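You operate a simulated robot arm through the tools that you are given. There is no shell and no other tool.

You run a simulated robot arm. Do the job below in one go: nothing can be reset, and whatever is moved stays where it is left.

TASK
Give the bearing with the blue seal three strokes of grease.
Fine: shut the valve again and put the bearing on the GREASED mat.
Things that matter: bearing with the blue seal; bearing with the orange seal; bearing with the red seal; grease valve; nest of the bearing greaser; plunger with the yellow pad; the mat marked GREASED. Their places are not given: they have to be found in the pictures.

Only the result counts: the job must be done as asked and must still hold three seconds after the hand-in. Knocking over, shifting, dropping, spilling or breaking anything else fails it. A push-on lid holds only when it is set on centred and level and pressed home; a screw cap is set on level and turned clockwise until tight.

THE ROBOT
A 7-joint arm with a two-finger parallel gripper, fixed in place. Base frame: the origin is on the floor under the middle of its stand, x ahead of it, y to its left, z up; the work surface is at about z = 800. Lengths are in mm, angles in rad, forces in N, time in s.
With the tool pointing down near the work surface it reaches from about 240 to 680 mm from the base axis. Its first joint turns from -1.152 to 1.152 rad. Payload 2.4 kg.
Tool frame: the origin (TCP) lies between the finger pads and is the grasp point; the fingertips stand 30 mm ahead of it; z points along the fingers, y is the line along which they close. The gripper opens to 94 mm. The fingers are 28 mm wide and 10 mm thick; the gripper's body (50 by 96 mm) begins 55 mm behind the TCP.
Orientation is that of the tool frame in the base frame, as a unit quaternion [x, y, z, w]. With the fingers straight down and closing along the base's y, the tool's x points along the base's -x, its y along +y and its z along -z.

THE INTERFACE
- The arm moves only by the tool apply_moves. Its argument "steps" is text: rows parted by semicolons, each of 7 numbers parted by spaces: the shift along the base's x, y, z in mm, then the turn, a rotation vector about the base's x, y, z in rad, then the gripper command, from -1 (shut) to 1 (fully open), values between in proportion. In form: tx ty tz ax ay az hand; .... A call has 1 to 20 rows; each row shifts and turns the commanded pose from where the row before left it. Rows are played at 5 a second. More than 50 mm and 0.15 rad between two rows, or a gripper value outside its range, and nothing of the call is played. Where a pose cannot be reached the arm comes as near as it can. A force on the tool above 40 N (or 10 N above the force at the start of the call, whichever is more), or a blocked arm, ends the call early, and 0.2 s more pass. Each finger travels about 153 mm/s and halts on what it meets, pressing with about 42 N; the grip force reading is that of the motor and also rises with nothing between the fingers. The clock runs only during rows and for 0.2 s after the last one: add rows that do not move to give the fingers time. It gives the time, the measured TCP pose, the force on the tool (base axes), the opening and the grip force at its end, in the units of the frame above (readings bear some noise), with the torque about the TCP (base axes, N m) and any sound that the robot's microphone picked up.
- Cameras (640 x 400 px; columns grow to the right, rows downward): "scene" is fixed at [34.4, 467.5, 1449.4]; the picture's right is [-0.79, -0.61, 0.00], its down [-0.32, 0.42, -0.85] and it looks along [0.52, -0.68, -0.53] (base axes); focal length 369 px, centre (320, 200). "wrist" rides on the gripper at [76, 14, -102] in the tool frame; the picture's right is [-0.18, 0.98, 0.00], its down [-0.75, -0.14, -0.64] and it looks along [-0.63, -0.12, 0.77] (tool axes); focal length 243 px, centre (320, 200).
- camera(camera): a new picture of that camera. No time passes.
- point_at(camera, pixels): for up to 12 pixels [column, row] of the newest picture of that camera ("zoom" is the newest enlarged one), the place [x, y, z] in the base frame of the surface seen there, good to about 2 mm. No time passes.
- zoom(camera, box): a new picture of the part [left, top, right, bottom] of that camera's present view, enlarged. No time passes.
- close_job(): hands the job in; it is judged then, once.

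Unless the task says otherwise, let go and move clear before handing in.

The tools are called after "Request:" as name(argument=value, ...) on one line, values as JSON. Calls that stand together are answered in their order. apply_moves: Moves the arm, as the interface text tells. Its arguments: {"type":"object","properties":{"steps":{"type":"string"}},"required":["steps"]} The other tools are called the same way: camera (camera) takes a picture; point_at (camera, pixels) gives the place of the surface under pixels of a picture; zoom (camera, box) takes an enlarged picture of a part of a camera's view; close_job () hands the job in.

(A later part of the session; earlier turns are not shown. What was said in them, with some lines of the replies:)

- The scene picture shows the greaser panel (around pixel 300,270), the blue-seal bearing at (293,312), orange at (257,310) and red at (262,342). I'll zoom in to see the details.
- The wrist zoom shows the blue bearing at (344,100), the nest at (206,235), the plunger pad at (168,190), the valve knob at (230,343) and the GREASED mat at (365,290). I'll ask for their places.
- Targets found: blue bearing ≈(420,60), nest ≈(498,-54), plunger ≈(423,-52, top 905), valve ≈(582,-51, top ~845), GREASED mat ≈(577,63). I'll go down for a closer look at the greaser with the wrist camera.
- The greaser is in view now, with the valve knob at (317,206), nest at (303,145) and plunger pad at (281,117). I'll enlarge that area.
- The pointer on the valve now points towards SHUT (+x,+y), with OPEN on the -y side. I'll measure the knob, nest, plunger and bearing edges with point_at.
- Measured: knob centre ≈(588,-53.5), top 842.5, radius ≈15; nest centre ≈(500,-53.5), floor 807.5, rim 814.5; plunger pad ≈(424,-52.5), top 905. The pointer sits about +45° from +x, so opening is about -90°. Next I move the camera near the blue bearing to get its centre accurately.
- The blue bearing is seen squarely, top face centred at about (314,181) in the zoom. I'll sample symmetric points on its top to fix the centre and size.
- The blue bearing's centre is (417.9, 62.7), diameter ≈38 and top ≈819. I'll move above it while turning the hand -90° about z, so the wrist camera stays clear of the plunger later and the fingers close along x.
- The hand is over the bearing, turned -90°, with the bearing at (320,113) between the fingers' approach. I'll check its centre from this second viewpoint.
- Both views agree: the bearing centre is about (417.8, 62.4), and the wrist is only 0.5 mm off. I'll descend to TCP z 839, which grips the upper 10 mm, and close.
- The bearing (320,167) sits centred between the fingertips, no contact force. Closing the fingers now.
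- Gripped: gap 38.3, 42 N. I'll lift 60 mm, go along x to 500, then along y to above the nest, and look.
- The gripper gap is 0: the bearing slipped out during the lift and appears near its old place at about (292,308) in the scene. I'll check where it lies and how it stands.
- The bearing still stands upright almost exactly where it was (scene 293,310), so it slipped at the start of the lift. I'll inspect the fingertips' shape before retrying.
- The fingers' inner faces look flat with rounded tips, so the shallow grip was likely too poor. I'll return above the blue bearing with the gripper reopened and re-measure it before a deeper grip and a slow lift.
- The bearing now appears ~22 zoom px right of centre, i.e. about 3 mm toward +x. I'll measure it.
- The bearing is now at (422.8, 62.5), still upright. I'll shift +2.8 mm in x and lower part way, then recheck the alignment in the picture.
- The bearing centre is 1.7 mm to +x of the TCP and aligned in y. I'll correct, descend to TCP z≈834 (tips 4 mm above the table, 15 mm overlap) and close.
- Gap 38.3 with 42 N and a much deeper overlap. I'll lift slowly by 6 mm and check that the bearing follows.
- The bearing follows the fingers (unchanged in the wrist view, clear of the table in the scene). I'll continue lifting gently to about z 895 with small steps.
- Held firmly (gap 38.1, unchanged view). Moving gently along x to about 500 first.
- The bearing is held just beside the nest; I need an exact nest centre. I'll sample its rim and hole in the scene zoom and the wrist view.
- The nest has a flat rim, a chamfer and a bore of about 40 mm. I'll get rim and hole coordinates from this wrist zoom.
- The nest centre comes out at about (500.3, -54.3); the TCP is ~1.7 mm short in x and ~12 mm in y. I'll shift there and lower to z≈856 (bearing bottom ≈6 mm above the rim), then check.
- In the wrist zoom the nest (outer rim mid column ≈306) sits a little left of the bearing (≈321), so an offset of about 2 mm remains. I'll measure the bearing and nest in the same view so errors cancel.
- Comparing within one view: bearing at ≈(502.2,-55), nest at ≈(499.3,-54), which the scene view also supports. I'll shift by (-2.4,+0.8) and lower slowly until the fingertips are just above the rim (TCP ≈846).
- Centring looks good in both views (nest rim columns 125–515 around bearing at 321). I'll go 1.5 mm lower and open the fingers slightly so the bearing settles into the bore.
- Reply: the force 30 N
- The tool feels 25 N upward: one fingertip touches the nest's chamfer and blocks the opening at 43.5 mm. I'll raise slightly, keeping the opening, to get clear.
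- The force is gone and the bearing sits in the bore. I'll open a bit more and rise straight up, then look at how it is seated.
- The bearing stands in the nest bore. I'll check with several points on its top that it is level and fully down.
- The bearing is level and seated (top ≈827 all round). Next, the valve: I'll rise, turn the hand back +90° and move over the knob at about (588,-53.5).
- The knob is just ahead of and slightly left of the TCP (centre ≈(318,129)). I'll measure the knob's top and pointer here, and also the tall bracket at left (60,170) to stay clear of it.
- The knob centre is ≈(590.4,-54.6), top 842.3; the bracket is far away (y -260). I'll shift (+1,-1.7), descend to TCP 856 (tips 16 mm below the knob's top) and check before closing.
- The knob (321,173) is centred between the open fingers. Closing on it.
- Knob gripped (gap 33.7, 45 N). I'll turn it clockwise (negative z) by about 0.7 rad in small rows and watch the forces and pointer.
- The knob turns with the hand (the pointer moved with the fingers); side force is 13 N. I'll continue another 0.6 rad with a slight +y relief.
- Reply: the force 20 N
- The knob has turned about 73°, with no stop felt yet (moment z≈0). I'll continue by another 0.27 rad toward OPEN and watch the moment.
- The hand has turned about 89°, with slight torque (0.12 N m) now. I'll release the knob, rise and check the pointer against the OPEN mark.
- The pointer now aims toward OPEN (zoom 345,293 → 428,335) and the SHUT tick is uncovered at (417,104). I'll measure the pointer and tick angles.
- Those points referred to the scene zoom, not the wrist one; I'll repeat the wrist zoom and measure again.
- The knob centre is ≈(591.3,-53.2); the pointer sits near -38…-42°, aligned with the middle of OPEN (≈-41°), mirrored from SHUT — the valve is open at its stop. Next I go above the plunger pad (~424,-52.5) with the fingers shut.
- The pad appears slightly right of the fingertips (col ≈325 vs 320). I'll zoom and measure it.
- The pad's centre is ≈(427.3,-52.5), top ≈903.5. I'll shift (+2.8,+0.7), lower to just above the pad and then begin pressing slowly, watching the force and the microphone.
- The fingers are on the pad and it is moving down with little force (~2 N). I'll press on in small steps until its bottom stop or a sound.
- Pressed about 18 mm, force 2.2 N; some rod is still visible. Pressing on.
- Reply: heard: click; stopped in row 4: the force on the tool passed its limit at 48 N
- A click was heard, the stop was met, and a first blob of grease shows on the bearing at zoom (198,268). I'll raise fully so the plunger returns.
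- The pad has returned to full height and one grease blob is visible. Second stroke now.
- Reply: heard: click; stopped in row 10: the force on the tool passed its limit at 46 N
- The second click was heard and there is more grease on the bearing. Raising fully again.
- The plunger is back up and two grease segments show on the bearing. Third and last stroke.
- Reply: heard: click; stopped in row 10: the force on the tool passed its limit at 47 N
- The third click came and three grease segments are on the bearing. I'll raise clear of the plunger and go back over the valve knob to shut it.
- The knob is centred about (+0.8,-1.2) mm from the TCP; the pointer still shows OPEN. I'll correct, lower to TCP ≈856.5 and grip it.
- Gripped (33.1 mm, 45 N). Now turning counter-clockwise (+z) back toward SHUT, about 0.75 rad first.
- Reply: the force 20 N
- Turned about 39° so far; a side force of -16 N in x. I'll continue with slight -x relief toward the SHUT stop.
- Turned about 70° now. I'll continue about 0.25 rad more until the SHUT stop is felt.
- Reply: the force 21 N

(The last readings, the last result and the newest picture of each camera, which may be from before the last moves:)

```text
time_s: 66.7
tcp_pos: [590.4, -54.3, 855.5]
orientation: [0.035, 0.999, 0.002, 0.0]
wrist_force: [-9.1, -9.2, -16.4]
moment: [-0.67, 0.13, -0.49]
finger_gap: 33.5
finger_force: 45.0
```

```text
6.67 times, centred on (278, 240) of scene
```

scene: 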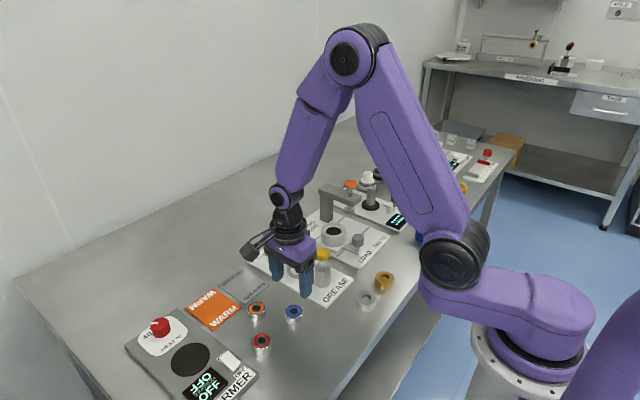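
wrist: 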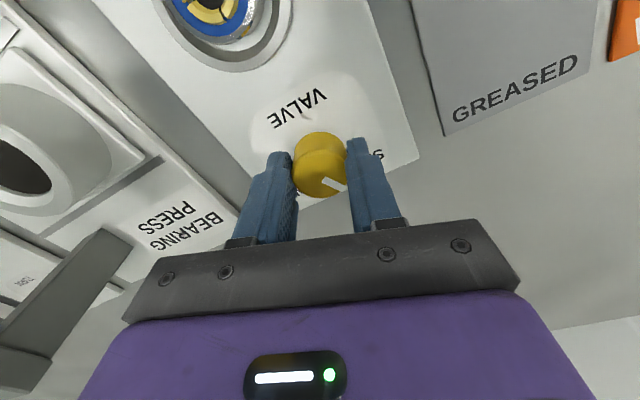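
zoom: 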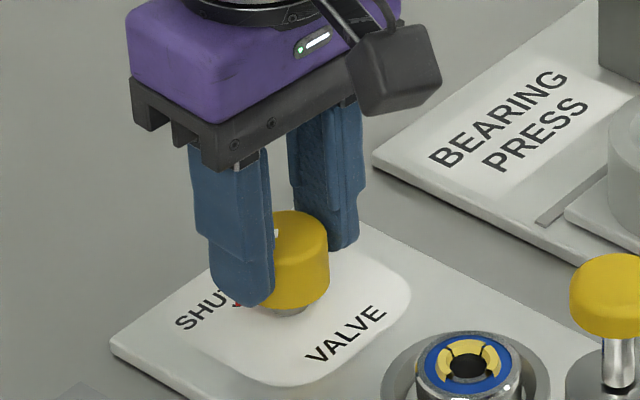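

The moment of -0.49 N m shows the SHUT stop is reached, and the red index is visible again at zoom (238,302). I'll release, rise and verify.

Request:
apply_moves(steps="0 0 0 0 0 0 -0.2; 0 0 0 0 0 0 0; 0 0 0 0 0 0 0.2; 0 0 0 0 0 0 0.2; 0 0 10 0 0 0 0.2; 0 0 20 0 0 0 0.2; 0 0 25 0 0 0 0.2; 0 0 20 0 0 0 0.2; 0 0 0 0 0 0 0.2")

Request:
zoom(camera="scene", box=[230, 220, 326, 280])

Request:
zoom(camera="wrist", box=[260, 70, 380, 145])

Request:
point_at(camera="zoom", pixels=[[205, 260], [417, 260], [310, 168], [300, 362], [320, 290], [390, 335]])

```text
time_s: 68.7
tcp_pos: [592.6, -54.6, 929.9]
orientation: [0.035, 0.999, 0.001, 0.0]
wrist_force: [1.1, -1.4, -0.1]
moment: [-0.03, 0.02, -0.02]
finger_gap: 56.5
finger_force: 0.0
```

```text
6.67 times, centred on (278, 250) of scene
```

zoom: 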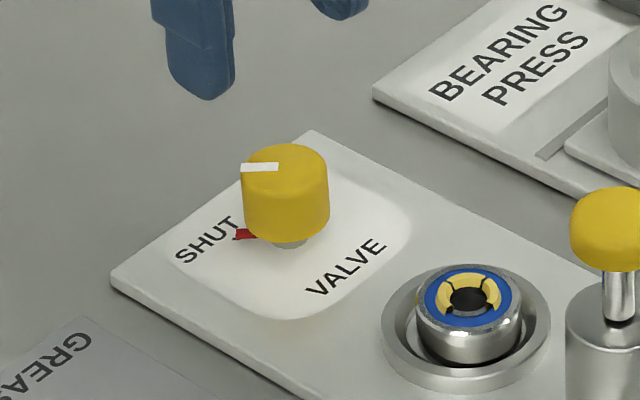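

```text
5.33 times, centred on (320, 108) of wrist
```

zoom: 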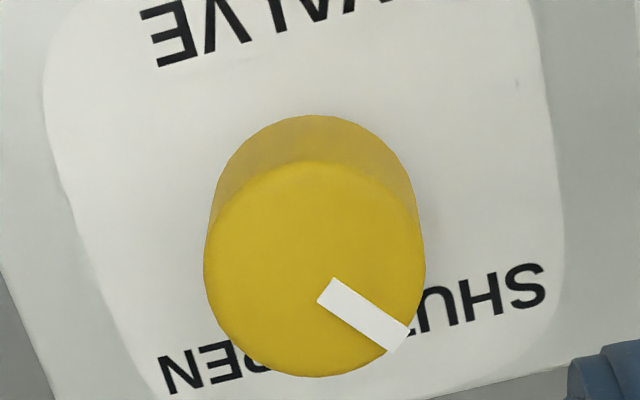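

```text
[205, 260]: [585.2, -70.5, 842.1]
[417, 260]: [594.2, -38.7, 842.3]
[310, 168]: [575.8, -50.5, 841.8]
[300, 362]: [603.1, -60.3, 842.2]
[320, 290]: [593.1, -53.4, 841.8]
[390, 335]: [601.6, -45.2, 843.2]
```

The valve is shut: the white pointer and the red index line up with SHUT as at the start. Next I return above the greased bearing, turning the hand back to -90°.

Request:
apply_moves(steps="-8.45 0 0 0 0 -0.1364 0.2; -8.45 0 0 0 0 -0.1364 0.2; -8.45 0 0 0 0 -0.1364 0.2; -8.45 0 0 0 0 -0.1364 0.2; -8.45 0 0 0 0 -0.1364 0.2; -8.45 0 0 0 0 -0.1364 0.2; -8.45 0 0 0 0 -0.1364 0.2; -8.45 0 0 0 0 -0.1364 0.2; -8.45 0 0 0 0 -0.1364 0.2; -8.45 0 0 0 0 -0.1364 0.2; -8.45 0 0 0 0 -0.1364 0.2; 0 0 -15 0 0 0 0.2; 0 0 -15 0 0 0 0.2; 0 0 0 0 0 0 0.2; 0 0 0 0 0 0 0.2")

Request:
camera(camera="wrist")

Request:
zoom(camera="wrist", box=[260, 90, 380, 165])

Request:
point_at(camera="zoom", pixels=[[202, 220], [450, 220], [325, 98], [325, 330], [230, 130], [420, 130], [230, 300], [420, 300]])

```text
time_s: 71.9
tcp_pos: [498.4, -55.0, 902.0]
orientation: [0.707, 0.707, 0.002, 0.001]
wrist_force: [0.0, -0.3, 0.2]
moment: [-0.01, -0.03, 0.0]
finger_gap: 56.5
finger_force: 0.0
```

```text
taken
```

wrist: 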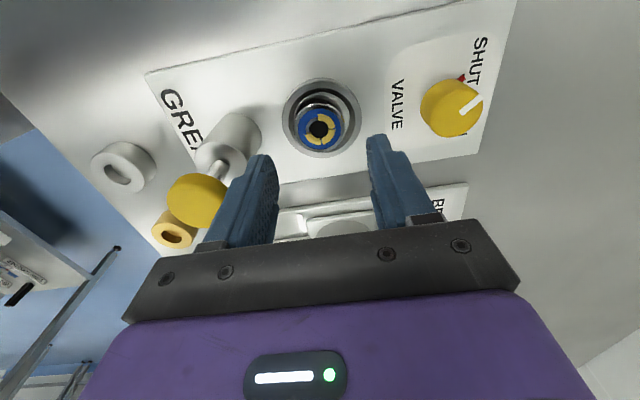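

```text
5.33 times, centred on (320, 128) of wrist
```

zoom: 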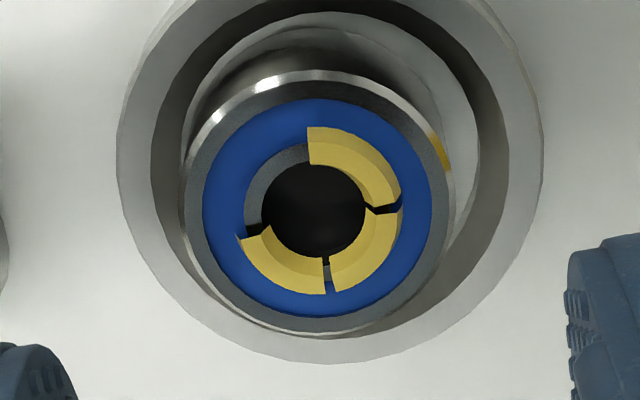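

```text
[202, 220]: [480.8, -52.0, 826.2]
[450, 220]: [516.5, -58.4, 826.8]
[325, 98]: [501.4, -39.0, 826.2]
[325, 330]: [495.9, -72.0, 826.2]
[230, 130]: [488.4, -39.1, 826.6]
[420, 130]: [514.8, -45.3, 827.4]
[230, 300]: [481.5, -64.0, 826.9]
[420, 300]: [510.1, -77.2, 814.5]
```

Exactly three grease segments lie on the blue bearing, and the TCP is centred over it (column ≈319.7, row ≈129). I'll descend with open fingers to just above the nest rim (TCP ≈847).

Request:
apply_moves(steps="0 0 -15 0 0 0 0.2; 0 0 -20 0 0 0 0.2; 0 0 -12 0 0 0 0.2; 0 0 -5 0 0 0 0.2; 0 0 -3 0 0 0 0.2; 0 0 0 0 0 0 0.2; 0 0 0 0 0 0 0.2")

Request:
zoom(camera="scene", box=[280, 250, 325, 278])

Request:
zoom(camera="wrist", box=[230, 90, 410, 200])

```text
time_s: 73.5
tcp_pos: [499.5, -54.2, 845.7]
orientation: [0.707, 0.707, 0.002, 0.001]
wrist_force: [0.6, -0.7, 0.7]
moment: [-0.03, 0.02, -0.02]
finger_gap: 56.1
finger_force: 0.0
```

```text
14.22 times, centred on (302, 264) of scene
```

zoom: 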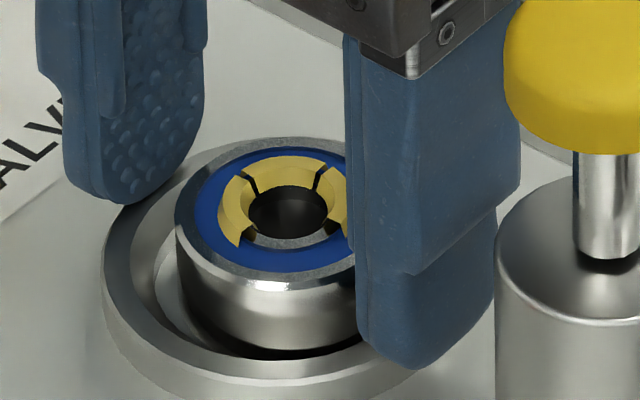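

```text
3.56 times, centred on (320, 145) of wrist
```

zoom: 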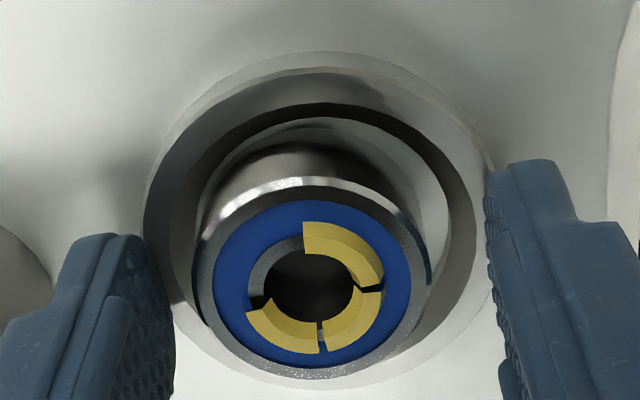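

No contact yet; the tips hover just above the rim with the bearing between them. I'll creep 1.2 mm lower to get the deepest possible hold, watching the force.

Request:
apply_moves(steps="0 0 -0.6 0 0 0 0.2; 0 0 -0.6 0 0 0 0.2; 0 0 0 0 0 0 0.2")

```text
time_s: 74.3
tcp_pos: [499.0, -54.3, 845.9]
orientation: [0.707, 0.707, 0.002, 0.003]
wrist_force: [-0.4, 0.8, 14.1]
moment: [0.17, 0.42, -0.04]
finger_gap: 56.2
finger_force: 0.1
```

The fingertips now touch the rim (14 N). I'll lift 0.6 mm to relieve it and close on the bearing.

Request:
apply_moves(steps="0 0 0.6 0 0 0 0.2; 0 0 0 0 0 0 0; 0 0 0 0 0 0 -0.2; 0 0 0 0 0 0 -1; 0 0 0 0 0 0 -1; 0 0 0 0 0 0 -1; 0 0 0 0 0 0 -1")

Request:
zoom(camera="wrist", box=[230, 90, 410, 200])

Request:
zoom(camera="scene", box=[280, 250, 325, 278])

```text
time_s: 75.9
tcp_pos: [496.8, -53.3, 846.1]
orientation: [0.707, 0.707, 0.001, 0.001]
wrist_force: [-14.9, -4.6, 15.6]
moment: [-0.14, 0.67, 0.01]
finger_gap: 37.9
finger_force: 41.9
```

```text
3.56 times, centred on (320, 145) of wrist
```

zoom: 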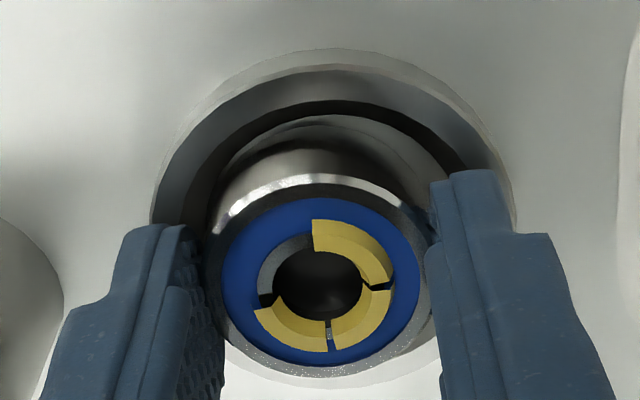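

```text
14.22 times, centred on (302, 264) of scene
```

zoom: 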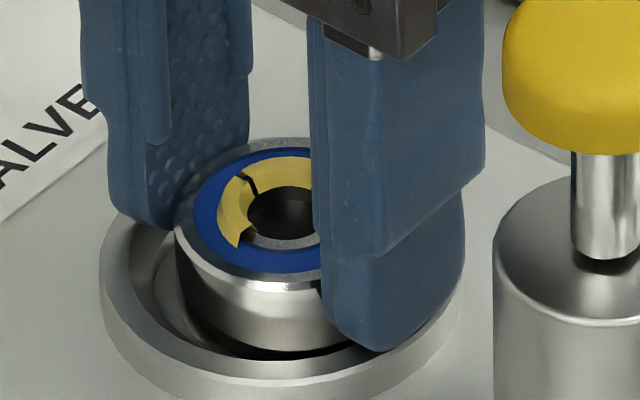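

Gripped at gap 37.9; the reaction (-15, 0, +16 N) means the +x fingertip rests on the 45° chamfer. I'll lift slowly in 0.5–1 mm steps and see whether the bearing follows.

Request:
apply_moves(steps="-0.2 0 0.5 0 0 0 -1; 0 0 0.5 0 0 0 -1; 0 0 0.5 0 0 0 -1; 0 0 0.5 0 0 0 -1; 0 0 0.5 0 0 0 -1; 0 0 0.5 0 0 0 -1; 0 0 0 0 0 0 -1")

Request:
zoom(camera="wrist", box=[230, 90, 410, 200])

Request:
zoom(camera="scene", box=[280, 250, 325, 278])

```text
time_s: 77.5
tcp_pos: [498.8, -54.7, 848.8]
orientation: [0.707, 0.707, 0.002, 0.001]
wrist_force: [0.3, -0.2, -1.1]
moment: [0.02, -0.03, 0.0]
finger_gap: 38.3
finger_force: 41.7
```

```text
3.56 times, centred on (320, 145) of wrist
```

zoom: 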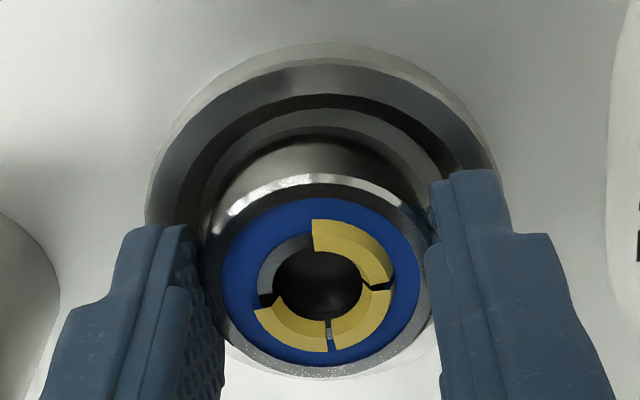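

```text
14.22 times, centred on (302, 264) of scene
```

zoom: 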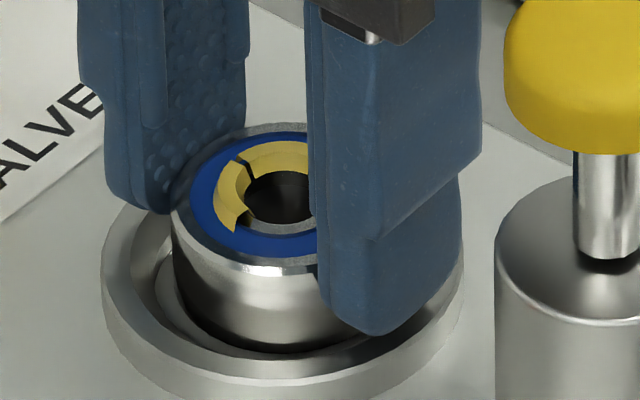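

The bearing follows the fingers (same place in the wrist view, raised in the scene view). I'll keep lifting gently.

Request:
apply_moves(steps="0 0 0.7 0 0 0 -1; 0 0 1 0 0 0 -1; 0 0 1 0 0 0 -1; 0 0 1 0 0 0 -1; 0 0 1.2 0 0 0 -1; 0 0 1.5 0 0 0 -1; 0 0 1.5 0 0 0 -1; 0 0 1.5 0 0 0 -1; 0 0 1.5 0 0 0 -1; 0 0 1.5 0 0 0 -1; 0 0 1 0 0 0 -1; 0 0 0 0 0 0 -1")

Request:
zoom(camera="wrist", box=[230, 90, 410, 200])

Request:
zoom(camera="scene", box=[280, 240, 325, 278])

```text
time_s: 80.1
tcp_pos: [498.0, -54.3, 863.2]
orientation: [0.707, 0.708, 0.001, 0.002]
wrist_force: [-0.1, -0.6, -0.3]
moment: [0.01, -0.01, 0.02]
finger_gap: 37.8
finger_force: 42.4
```

```text
3.56 times, centred on (320, 145) of wrist
```

zoom: 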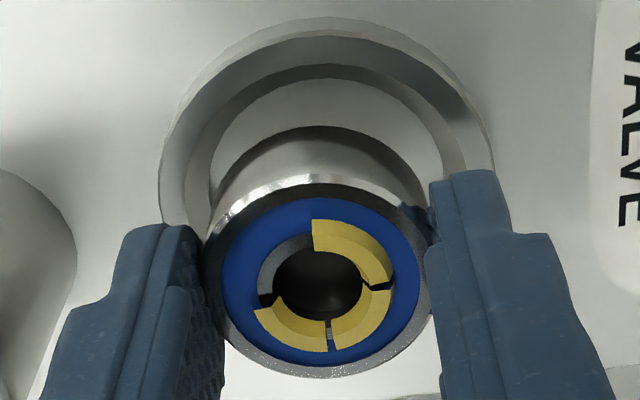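

```text
10.53 times, centred on (302, 259) of scene
```

zoom: 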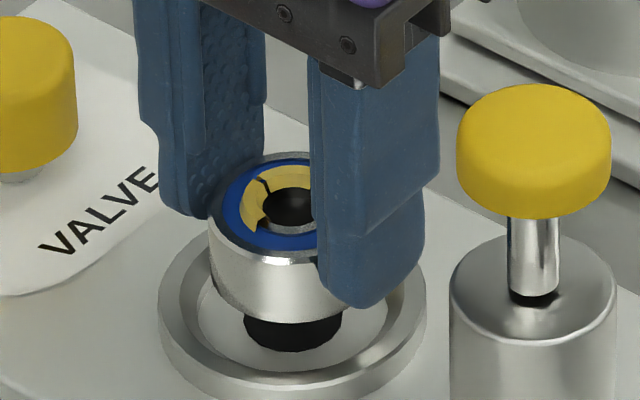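

The hold is stable with no creep (hole stays at zoom (318,285)). I'll lift 12 mm more and begin the slow diagonal travel toward the GREASED mat.

Request:
apply_moves(steps="0 0 2 0 0 0 -1; 0 0 3 0 0 0 -1; 0 0 4 0 0 0 -1; 0 0 3 0 0 0 -1; 0 0 0 0 0 0 -1; 1 1.5 0 0 0 0 -1; 2 3 0 0 0 0 -1; 3 4.5 0 0 0 0 -1; 4 6 0 0 0 0 -1; 4 6 0 0 0 0 -1; 4 6 0 0 0 0 -1; 4 6 0 0 0 0 -1; 4 6 0 0 0 0 -1; 4 6 0 0 0 0 -1; 3 4.5 0 0 0 0 -1; 2 3 0 0 0 0 -1; 1 1.5 0 0 0 0 -1; 0 0 0 0 0 0 -1")

Request:
camera(camera="wrist")

Request:
camera(camera="scene")

```text
time_s: 83.9
tcp_pos: [534.1, -1.2, 875.6]
orientation: [0.707, 0.707, 0.001, 0.001]
wrist_force: [-0.4, 0.6, -0.3]
moment: [-0.04, -0.01, 0.01]
finger_gap: 38.1
finger_force: 41.7
```

```text
taken
```

wrist: 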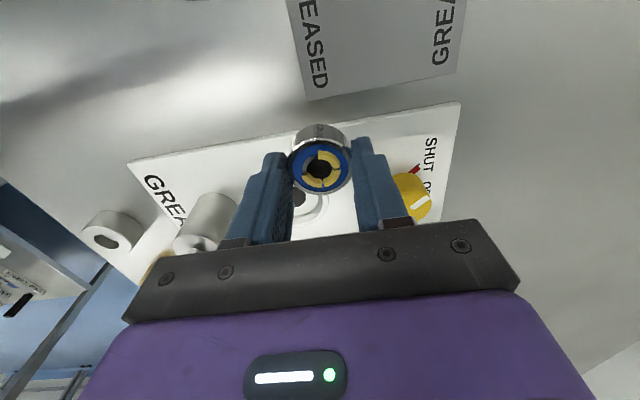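

```text
taken
```

scene: 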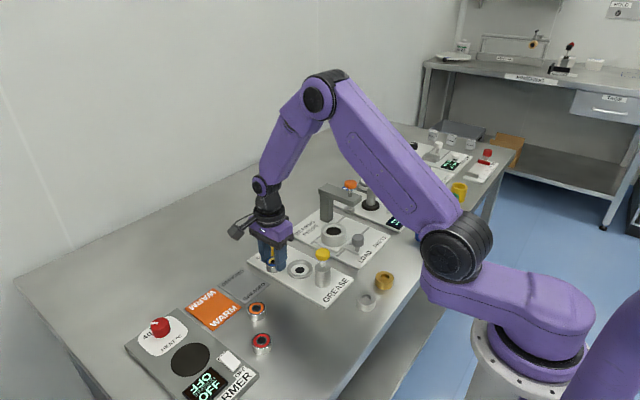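

Still held (gap 38.1). I'll locate the mat's corners accurately before moving on.

Request:
zoom(camera="scene", box=[180, 255, 292, 325])

Request:
point_at(camera="zoom", pixels=[[215, 150], [315, 75], [420, 165], [330, 260], [320, 165], [300, 170], [350, 160], [435, 300]])

```text
5.71 times, centred on (236, 290) of scene
```

zoom: 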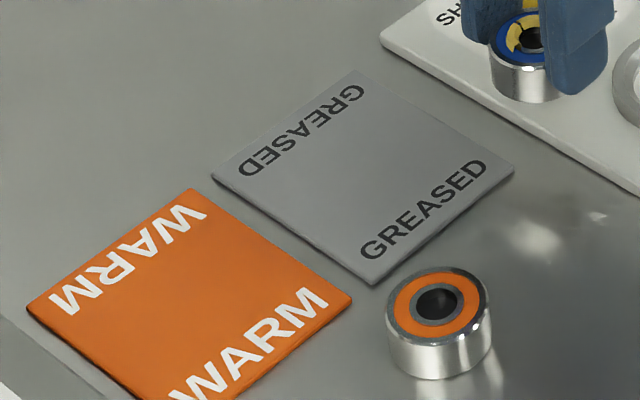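

```text
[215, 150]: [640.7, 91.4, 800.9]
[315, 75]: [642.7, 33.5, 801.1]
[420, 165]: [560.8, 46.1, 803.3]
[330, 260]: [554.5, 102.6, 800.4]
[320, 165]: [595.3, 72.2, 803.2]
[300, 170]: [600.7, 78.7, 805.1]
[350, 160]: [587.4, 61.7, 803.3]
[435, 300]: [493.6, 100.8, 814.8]
```

The mat's corners in the zoom are at (212,178), (350,70), (514,165) and (371,285). I'll get those positions and the diagonal crossing (360,172).

Request:
point_at(camera="zoom", pixels=[[360, 172], [218, 178], [351, 75], [506, 166], [371, 279], [290, 228], [440, 225]])

```text
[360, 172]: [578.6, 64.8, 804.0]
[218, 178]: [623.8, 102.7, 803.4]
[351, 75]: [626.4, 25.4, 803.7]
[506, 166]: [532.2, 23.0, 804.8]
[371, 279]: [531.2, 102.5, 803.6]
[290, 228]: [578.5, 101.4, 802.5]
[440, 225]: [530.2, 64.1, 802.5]
```

The mat spans x 530–626, y 23–103, centre (578.5, 63.5), top ≈802.5. I'll travel the remaining (+44.3,+64.3) gently.

Request:
apply_moves(steps="0.92 1.34 0 0 0 0 -1; 1.85 2.68 0 0 0 0 -1; 2.77 4.02 0 0 0 0 -1; 3.69 5.36 0 0 0 0 -1; 3.69 5.36 0 0 0 0 -1; 3.69 5.36 0 0 0 0 -1; 3.69 5.36 0 0 0 0 -1; 3.69 5.36 0 0 0 0 -1; 3.69 5.36 0 0 0 0 -1; 3.69 5.36 0 0 0 0 -1; 3.69 5.36 0 0 0 0 -1; 3.69 5.36 0 0 0 0 -1; 2.77 4.02 0 0 0 0 -1; 1.85 2.68 0 0 0 0 -1; 0.92 1.34 0 0 0 0 -1; 0 0 0 0 0 0 -1; 0 0 0 0 0 0 -1")

Request:
camera(camera="wrist")

Request:
zoom(camera="scene", box=[190, 240, 302, 310])

```text
time_s: 87.5
tcp_pos: [579.3, 64.4, 872.9]
orientation: [0.707, 0.707, 0.001, 0.0]
wrist_force: [0.0, -0.7, -1.3]
moment: [0.0, 0.02, 0.02]
finger_gap: 37.9
finger_force: 42.3
```

```text
taken
```

wrist: 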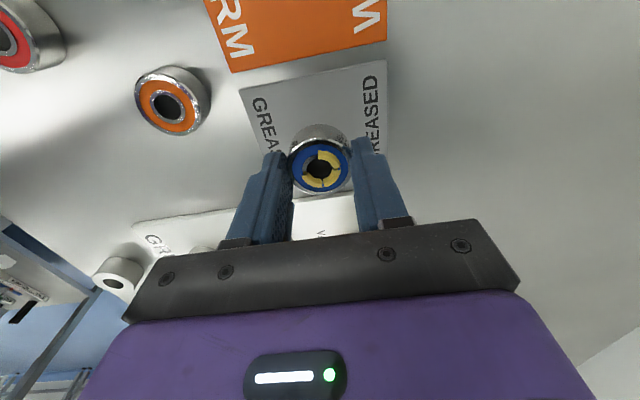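

```text
5.71 times, centred on (246, 275) of scene
```

zoom: 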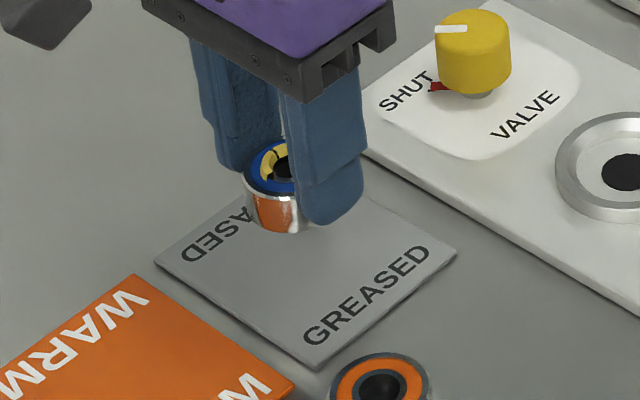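

The bearing is over the middle of the GREASED mat, still held. I'll lower gently to a few mm above it.

Request:
apply_moves(steps="0 0 -2 0 0 0 -1; 0 0 -4 0 0 0 -1; 0 0 -5 0 0 0 -1; 0 0 -5 0 0 0 -1; 0 0 -5 0 0 0 -1; 0 0 -4 0 0 0 -1; 0 0 -2 0 0 0 -1; 0 0 -1 0 0 0 -1; 0 0 0 0 0 0 -1")

Request:
zoom(camera="scene", box=[190, 240, 302, 310])

```text
time_s: 89.5
tcp_pos: [579.7, 63.6, 846.4]
orientation: [0.707, 0.707, 0.002, 0.002]
wrist_force: [0.1, 0.2, -1.5]
moment: [-0.02, -0.04, 0.05]
finger_gap: 38.2
finger_force: 42.0
```

```text
5.71 times, centred on (246, 275) of scene
```

zoom: 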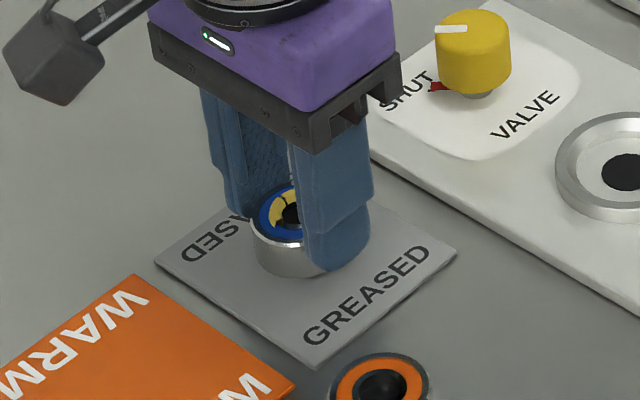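

Nearly down, no contact yet. I'll creep down in 0.7 mm steps and check for contact force.

Request:
apply_moves(steps="0 0 -0.7 0 0 0 -1; 0 0 -0.7 0 0 0 -1; 0 0 -0.7 0 0 0 -1; 0 0 -0.7 0 0 0 -1; 0 0 -0.7 0 0 0 -1; 0 0 0 0 0 0 -1")

Request:
zoom(camera="scene", box=[210, 255, 270, 293])

```text
time_s: 90.9
tcp_pos: [579.6, 64.9, 844.3]
orientation: [0.707, 0.707, 0.001, 0.001]
wrist_force: [0.1, -0.1, -1.6]
moment: [-0.02, 0.03, -0.01]
finger_gap: 38.2
finger_force: 42.3
```

```text
10.53 times, centred on (240, 274) of scene
```

zoom: 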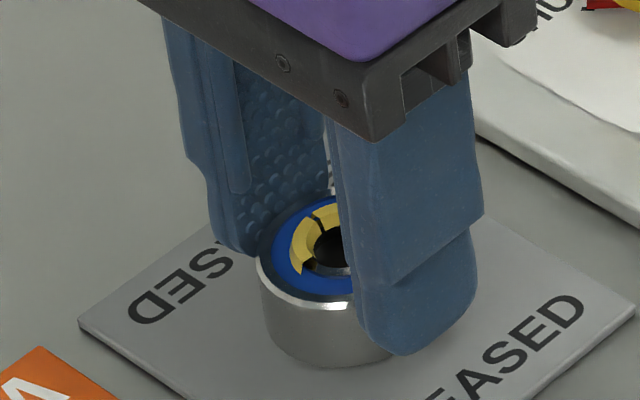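

Still free (weight -1.6 N). Continuing in 0.5 mm steps.

Request:
apply_moves(steps="0 0 -0.5 0 0 0 -1; 0 0 -0.5 0 0 0 -1; 0 0 -0.5 0 0 0 -1; 0 0 -0.5 0 0 0 -1; 0 0 0 0 0 0 -1")

```text
time_s: 92.1
tcp_pos: [579.7, 64.8, 840.6]
orientation: [0.707, 0.707, 0.002, 0.002]
wrist_force: [0.5, 0.4, 4.0]
moment: [0.01, 0.07, 0.04]
finger_gap: 38.0
finger_force: 42.6
```

The upward force of 4 N shows the bearing has touched the mat. I'll release it gently by opening a little, then wider.

Request:
apply_moves(steps="0 0 -0.2 0 0 0 -1; 0 0 0 0 0 0 -0.15; 0 0 0 0 0 0 -0.05; 0 0 0 0 0 0 0.1; 0 0 0 0 0 0 0.3; 0 0 0 0 0 0 0.3")

Request:
zoom(camera="scene", box=[210, 255, 270, 293])

Request:
zoom(camera="wrist", box=[230, 90, 410, 200])

```text
time_s: 93.5
tcp_pos: [580.5, 65.0, 840.7]
orientation: [0.707, 0.707, 0.001, 0.001]
wrist_force: [0.1, 0.2, 0.2]
moment: [-0.02, -0.01, 0.01]
finger_gap: 61.1
finger_force: 0.2
```

```text
10.53 times, centred on (240, 274) of scene
```

zoom: 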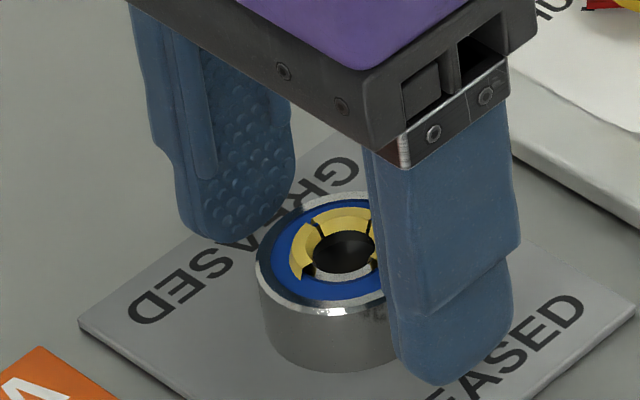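

```text
3.56 times, centred on (320, 145) of wrist
```

zoom: 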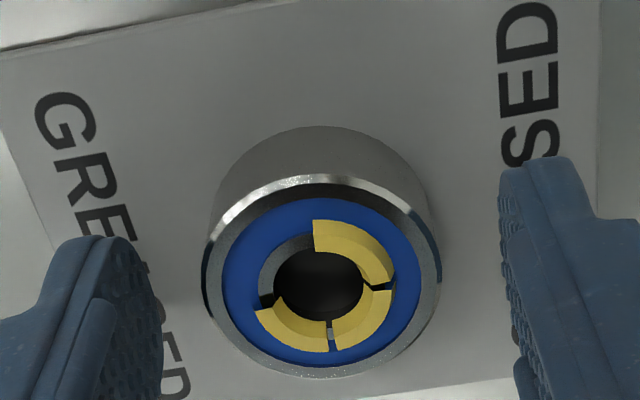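

The bearing stands free and upright on the mat with the fingers open. I'll rise straight up and clear.

Request:
apply_moves(steps="0 0 5 0 0 0 0.3; 0 0 10 0 0 0 0.3; 0 0 20 0 0 0 0.3; 0 0 30 0 0 0 0.3; 0 0 40 0 0 0 0.3; -30 0 30 0 0 0 0.3; -40 0 0 0 0 0 0.3; -40 0 0 0 0 0 0.3; -40 0 0 0 0 0 0.3; 0 0 0 0 0 0 0.3")

Request:
camera(camera="scene")

Request:
zoom(camera="scene", box=[180, 220, 400, 360])

Request:
zoom(camera="scene", box=[210, 255, 270, 293])

Request:
point_at(camera="zoom", pixels=[[275, 250], [410, 250], [345, 200], [345, 305], [310, 215], [310, 295], [385, 215], [385, 295]])

```text
time_s: 95.7
tcp_pos: [428.2, 65.2, 975.1]
orientation: [0.707, 0.707, 0.001, 0.002]
wrist_force: [-0.2, 0.4, 0.1]
moment: [-0.01, -0.02, -0.02]
finger_gap: 61.1
finger_force: 0.0
```

```text
taken
```

scene: 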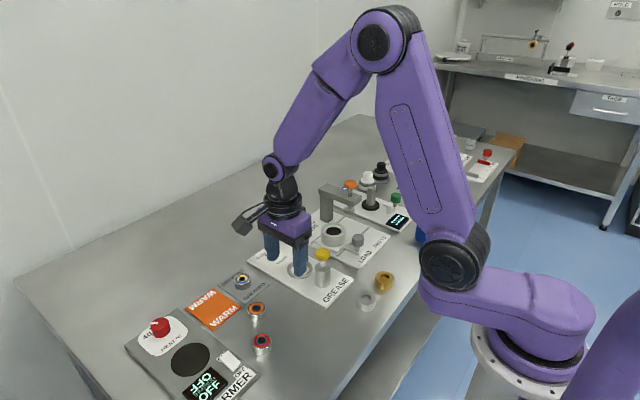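

```text
2.86 times, centred on (290, 290) of scene
```

zoom: 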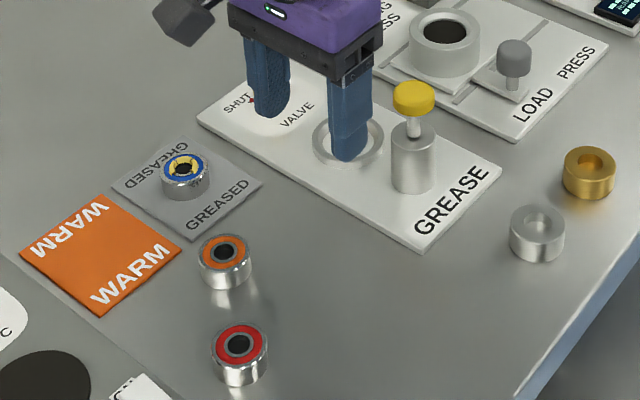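

```text
10.53 times, centred on (240, 274) of scene
```

zoom: 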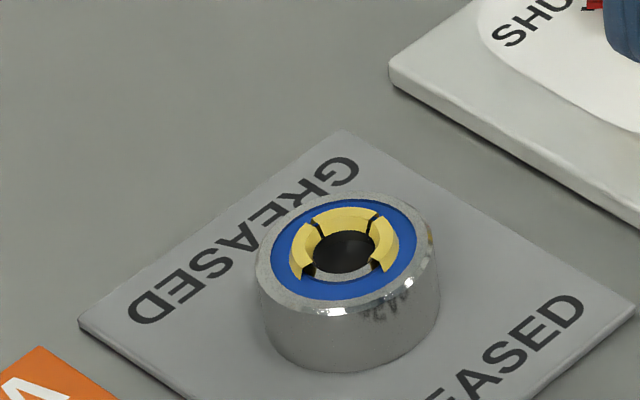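

```text
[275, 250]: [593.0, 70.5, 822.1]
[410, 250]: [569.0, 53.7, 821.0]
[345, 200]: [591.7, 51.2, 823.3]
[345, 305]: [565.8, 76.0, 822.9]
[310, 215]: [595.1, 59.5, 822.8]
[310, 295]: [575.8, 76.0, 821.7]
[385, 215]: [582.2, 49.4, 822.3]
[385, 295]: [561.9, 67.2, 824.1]
```

The blue bearing stands level on the GREASED mat at about (579,63) with three grease segments. The plunger is up, the orange and red bearings are where they started, and the valve was last seen at SHUT. The hand is clear, so I'm handing in.

Request:
close_job()

```text
The job is handed in.
```

The blue-seal bearing got its three strokes of grease and now stands upright and level near the middle of the GREASED mat.

- **Strokes:** each of the three presses ended in a click at the plunger's stop. The bearing shows three grease segments, and the plunger is back up.
- **Valve:** I turned it back until I felt the SHUT stop, and the pointer and red index line up with SHUT.
- **Slip:** on the first lift the blue bearing slid out of the fingers and moved about 5 mm along the bench, staying upright. I gripped it deeper and lifted slowly the second time, and it held from then on.
- **Other parts:** the orange and red bearings look unmoved. The fingertips touched the nest's rim a few times (up to about 25 N), with no visible effect.

The arm was clear of everything when I handed in. I have not seen the judged result.
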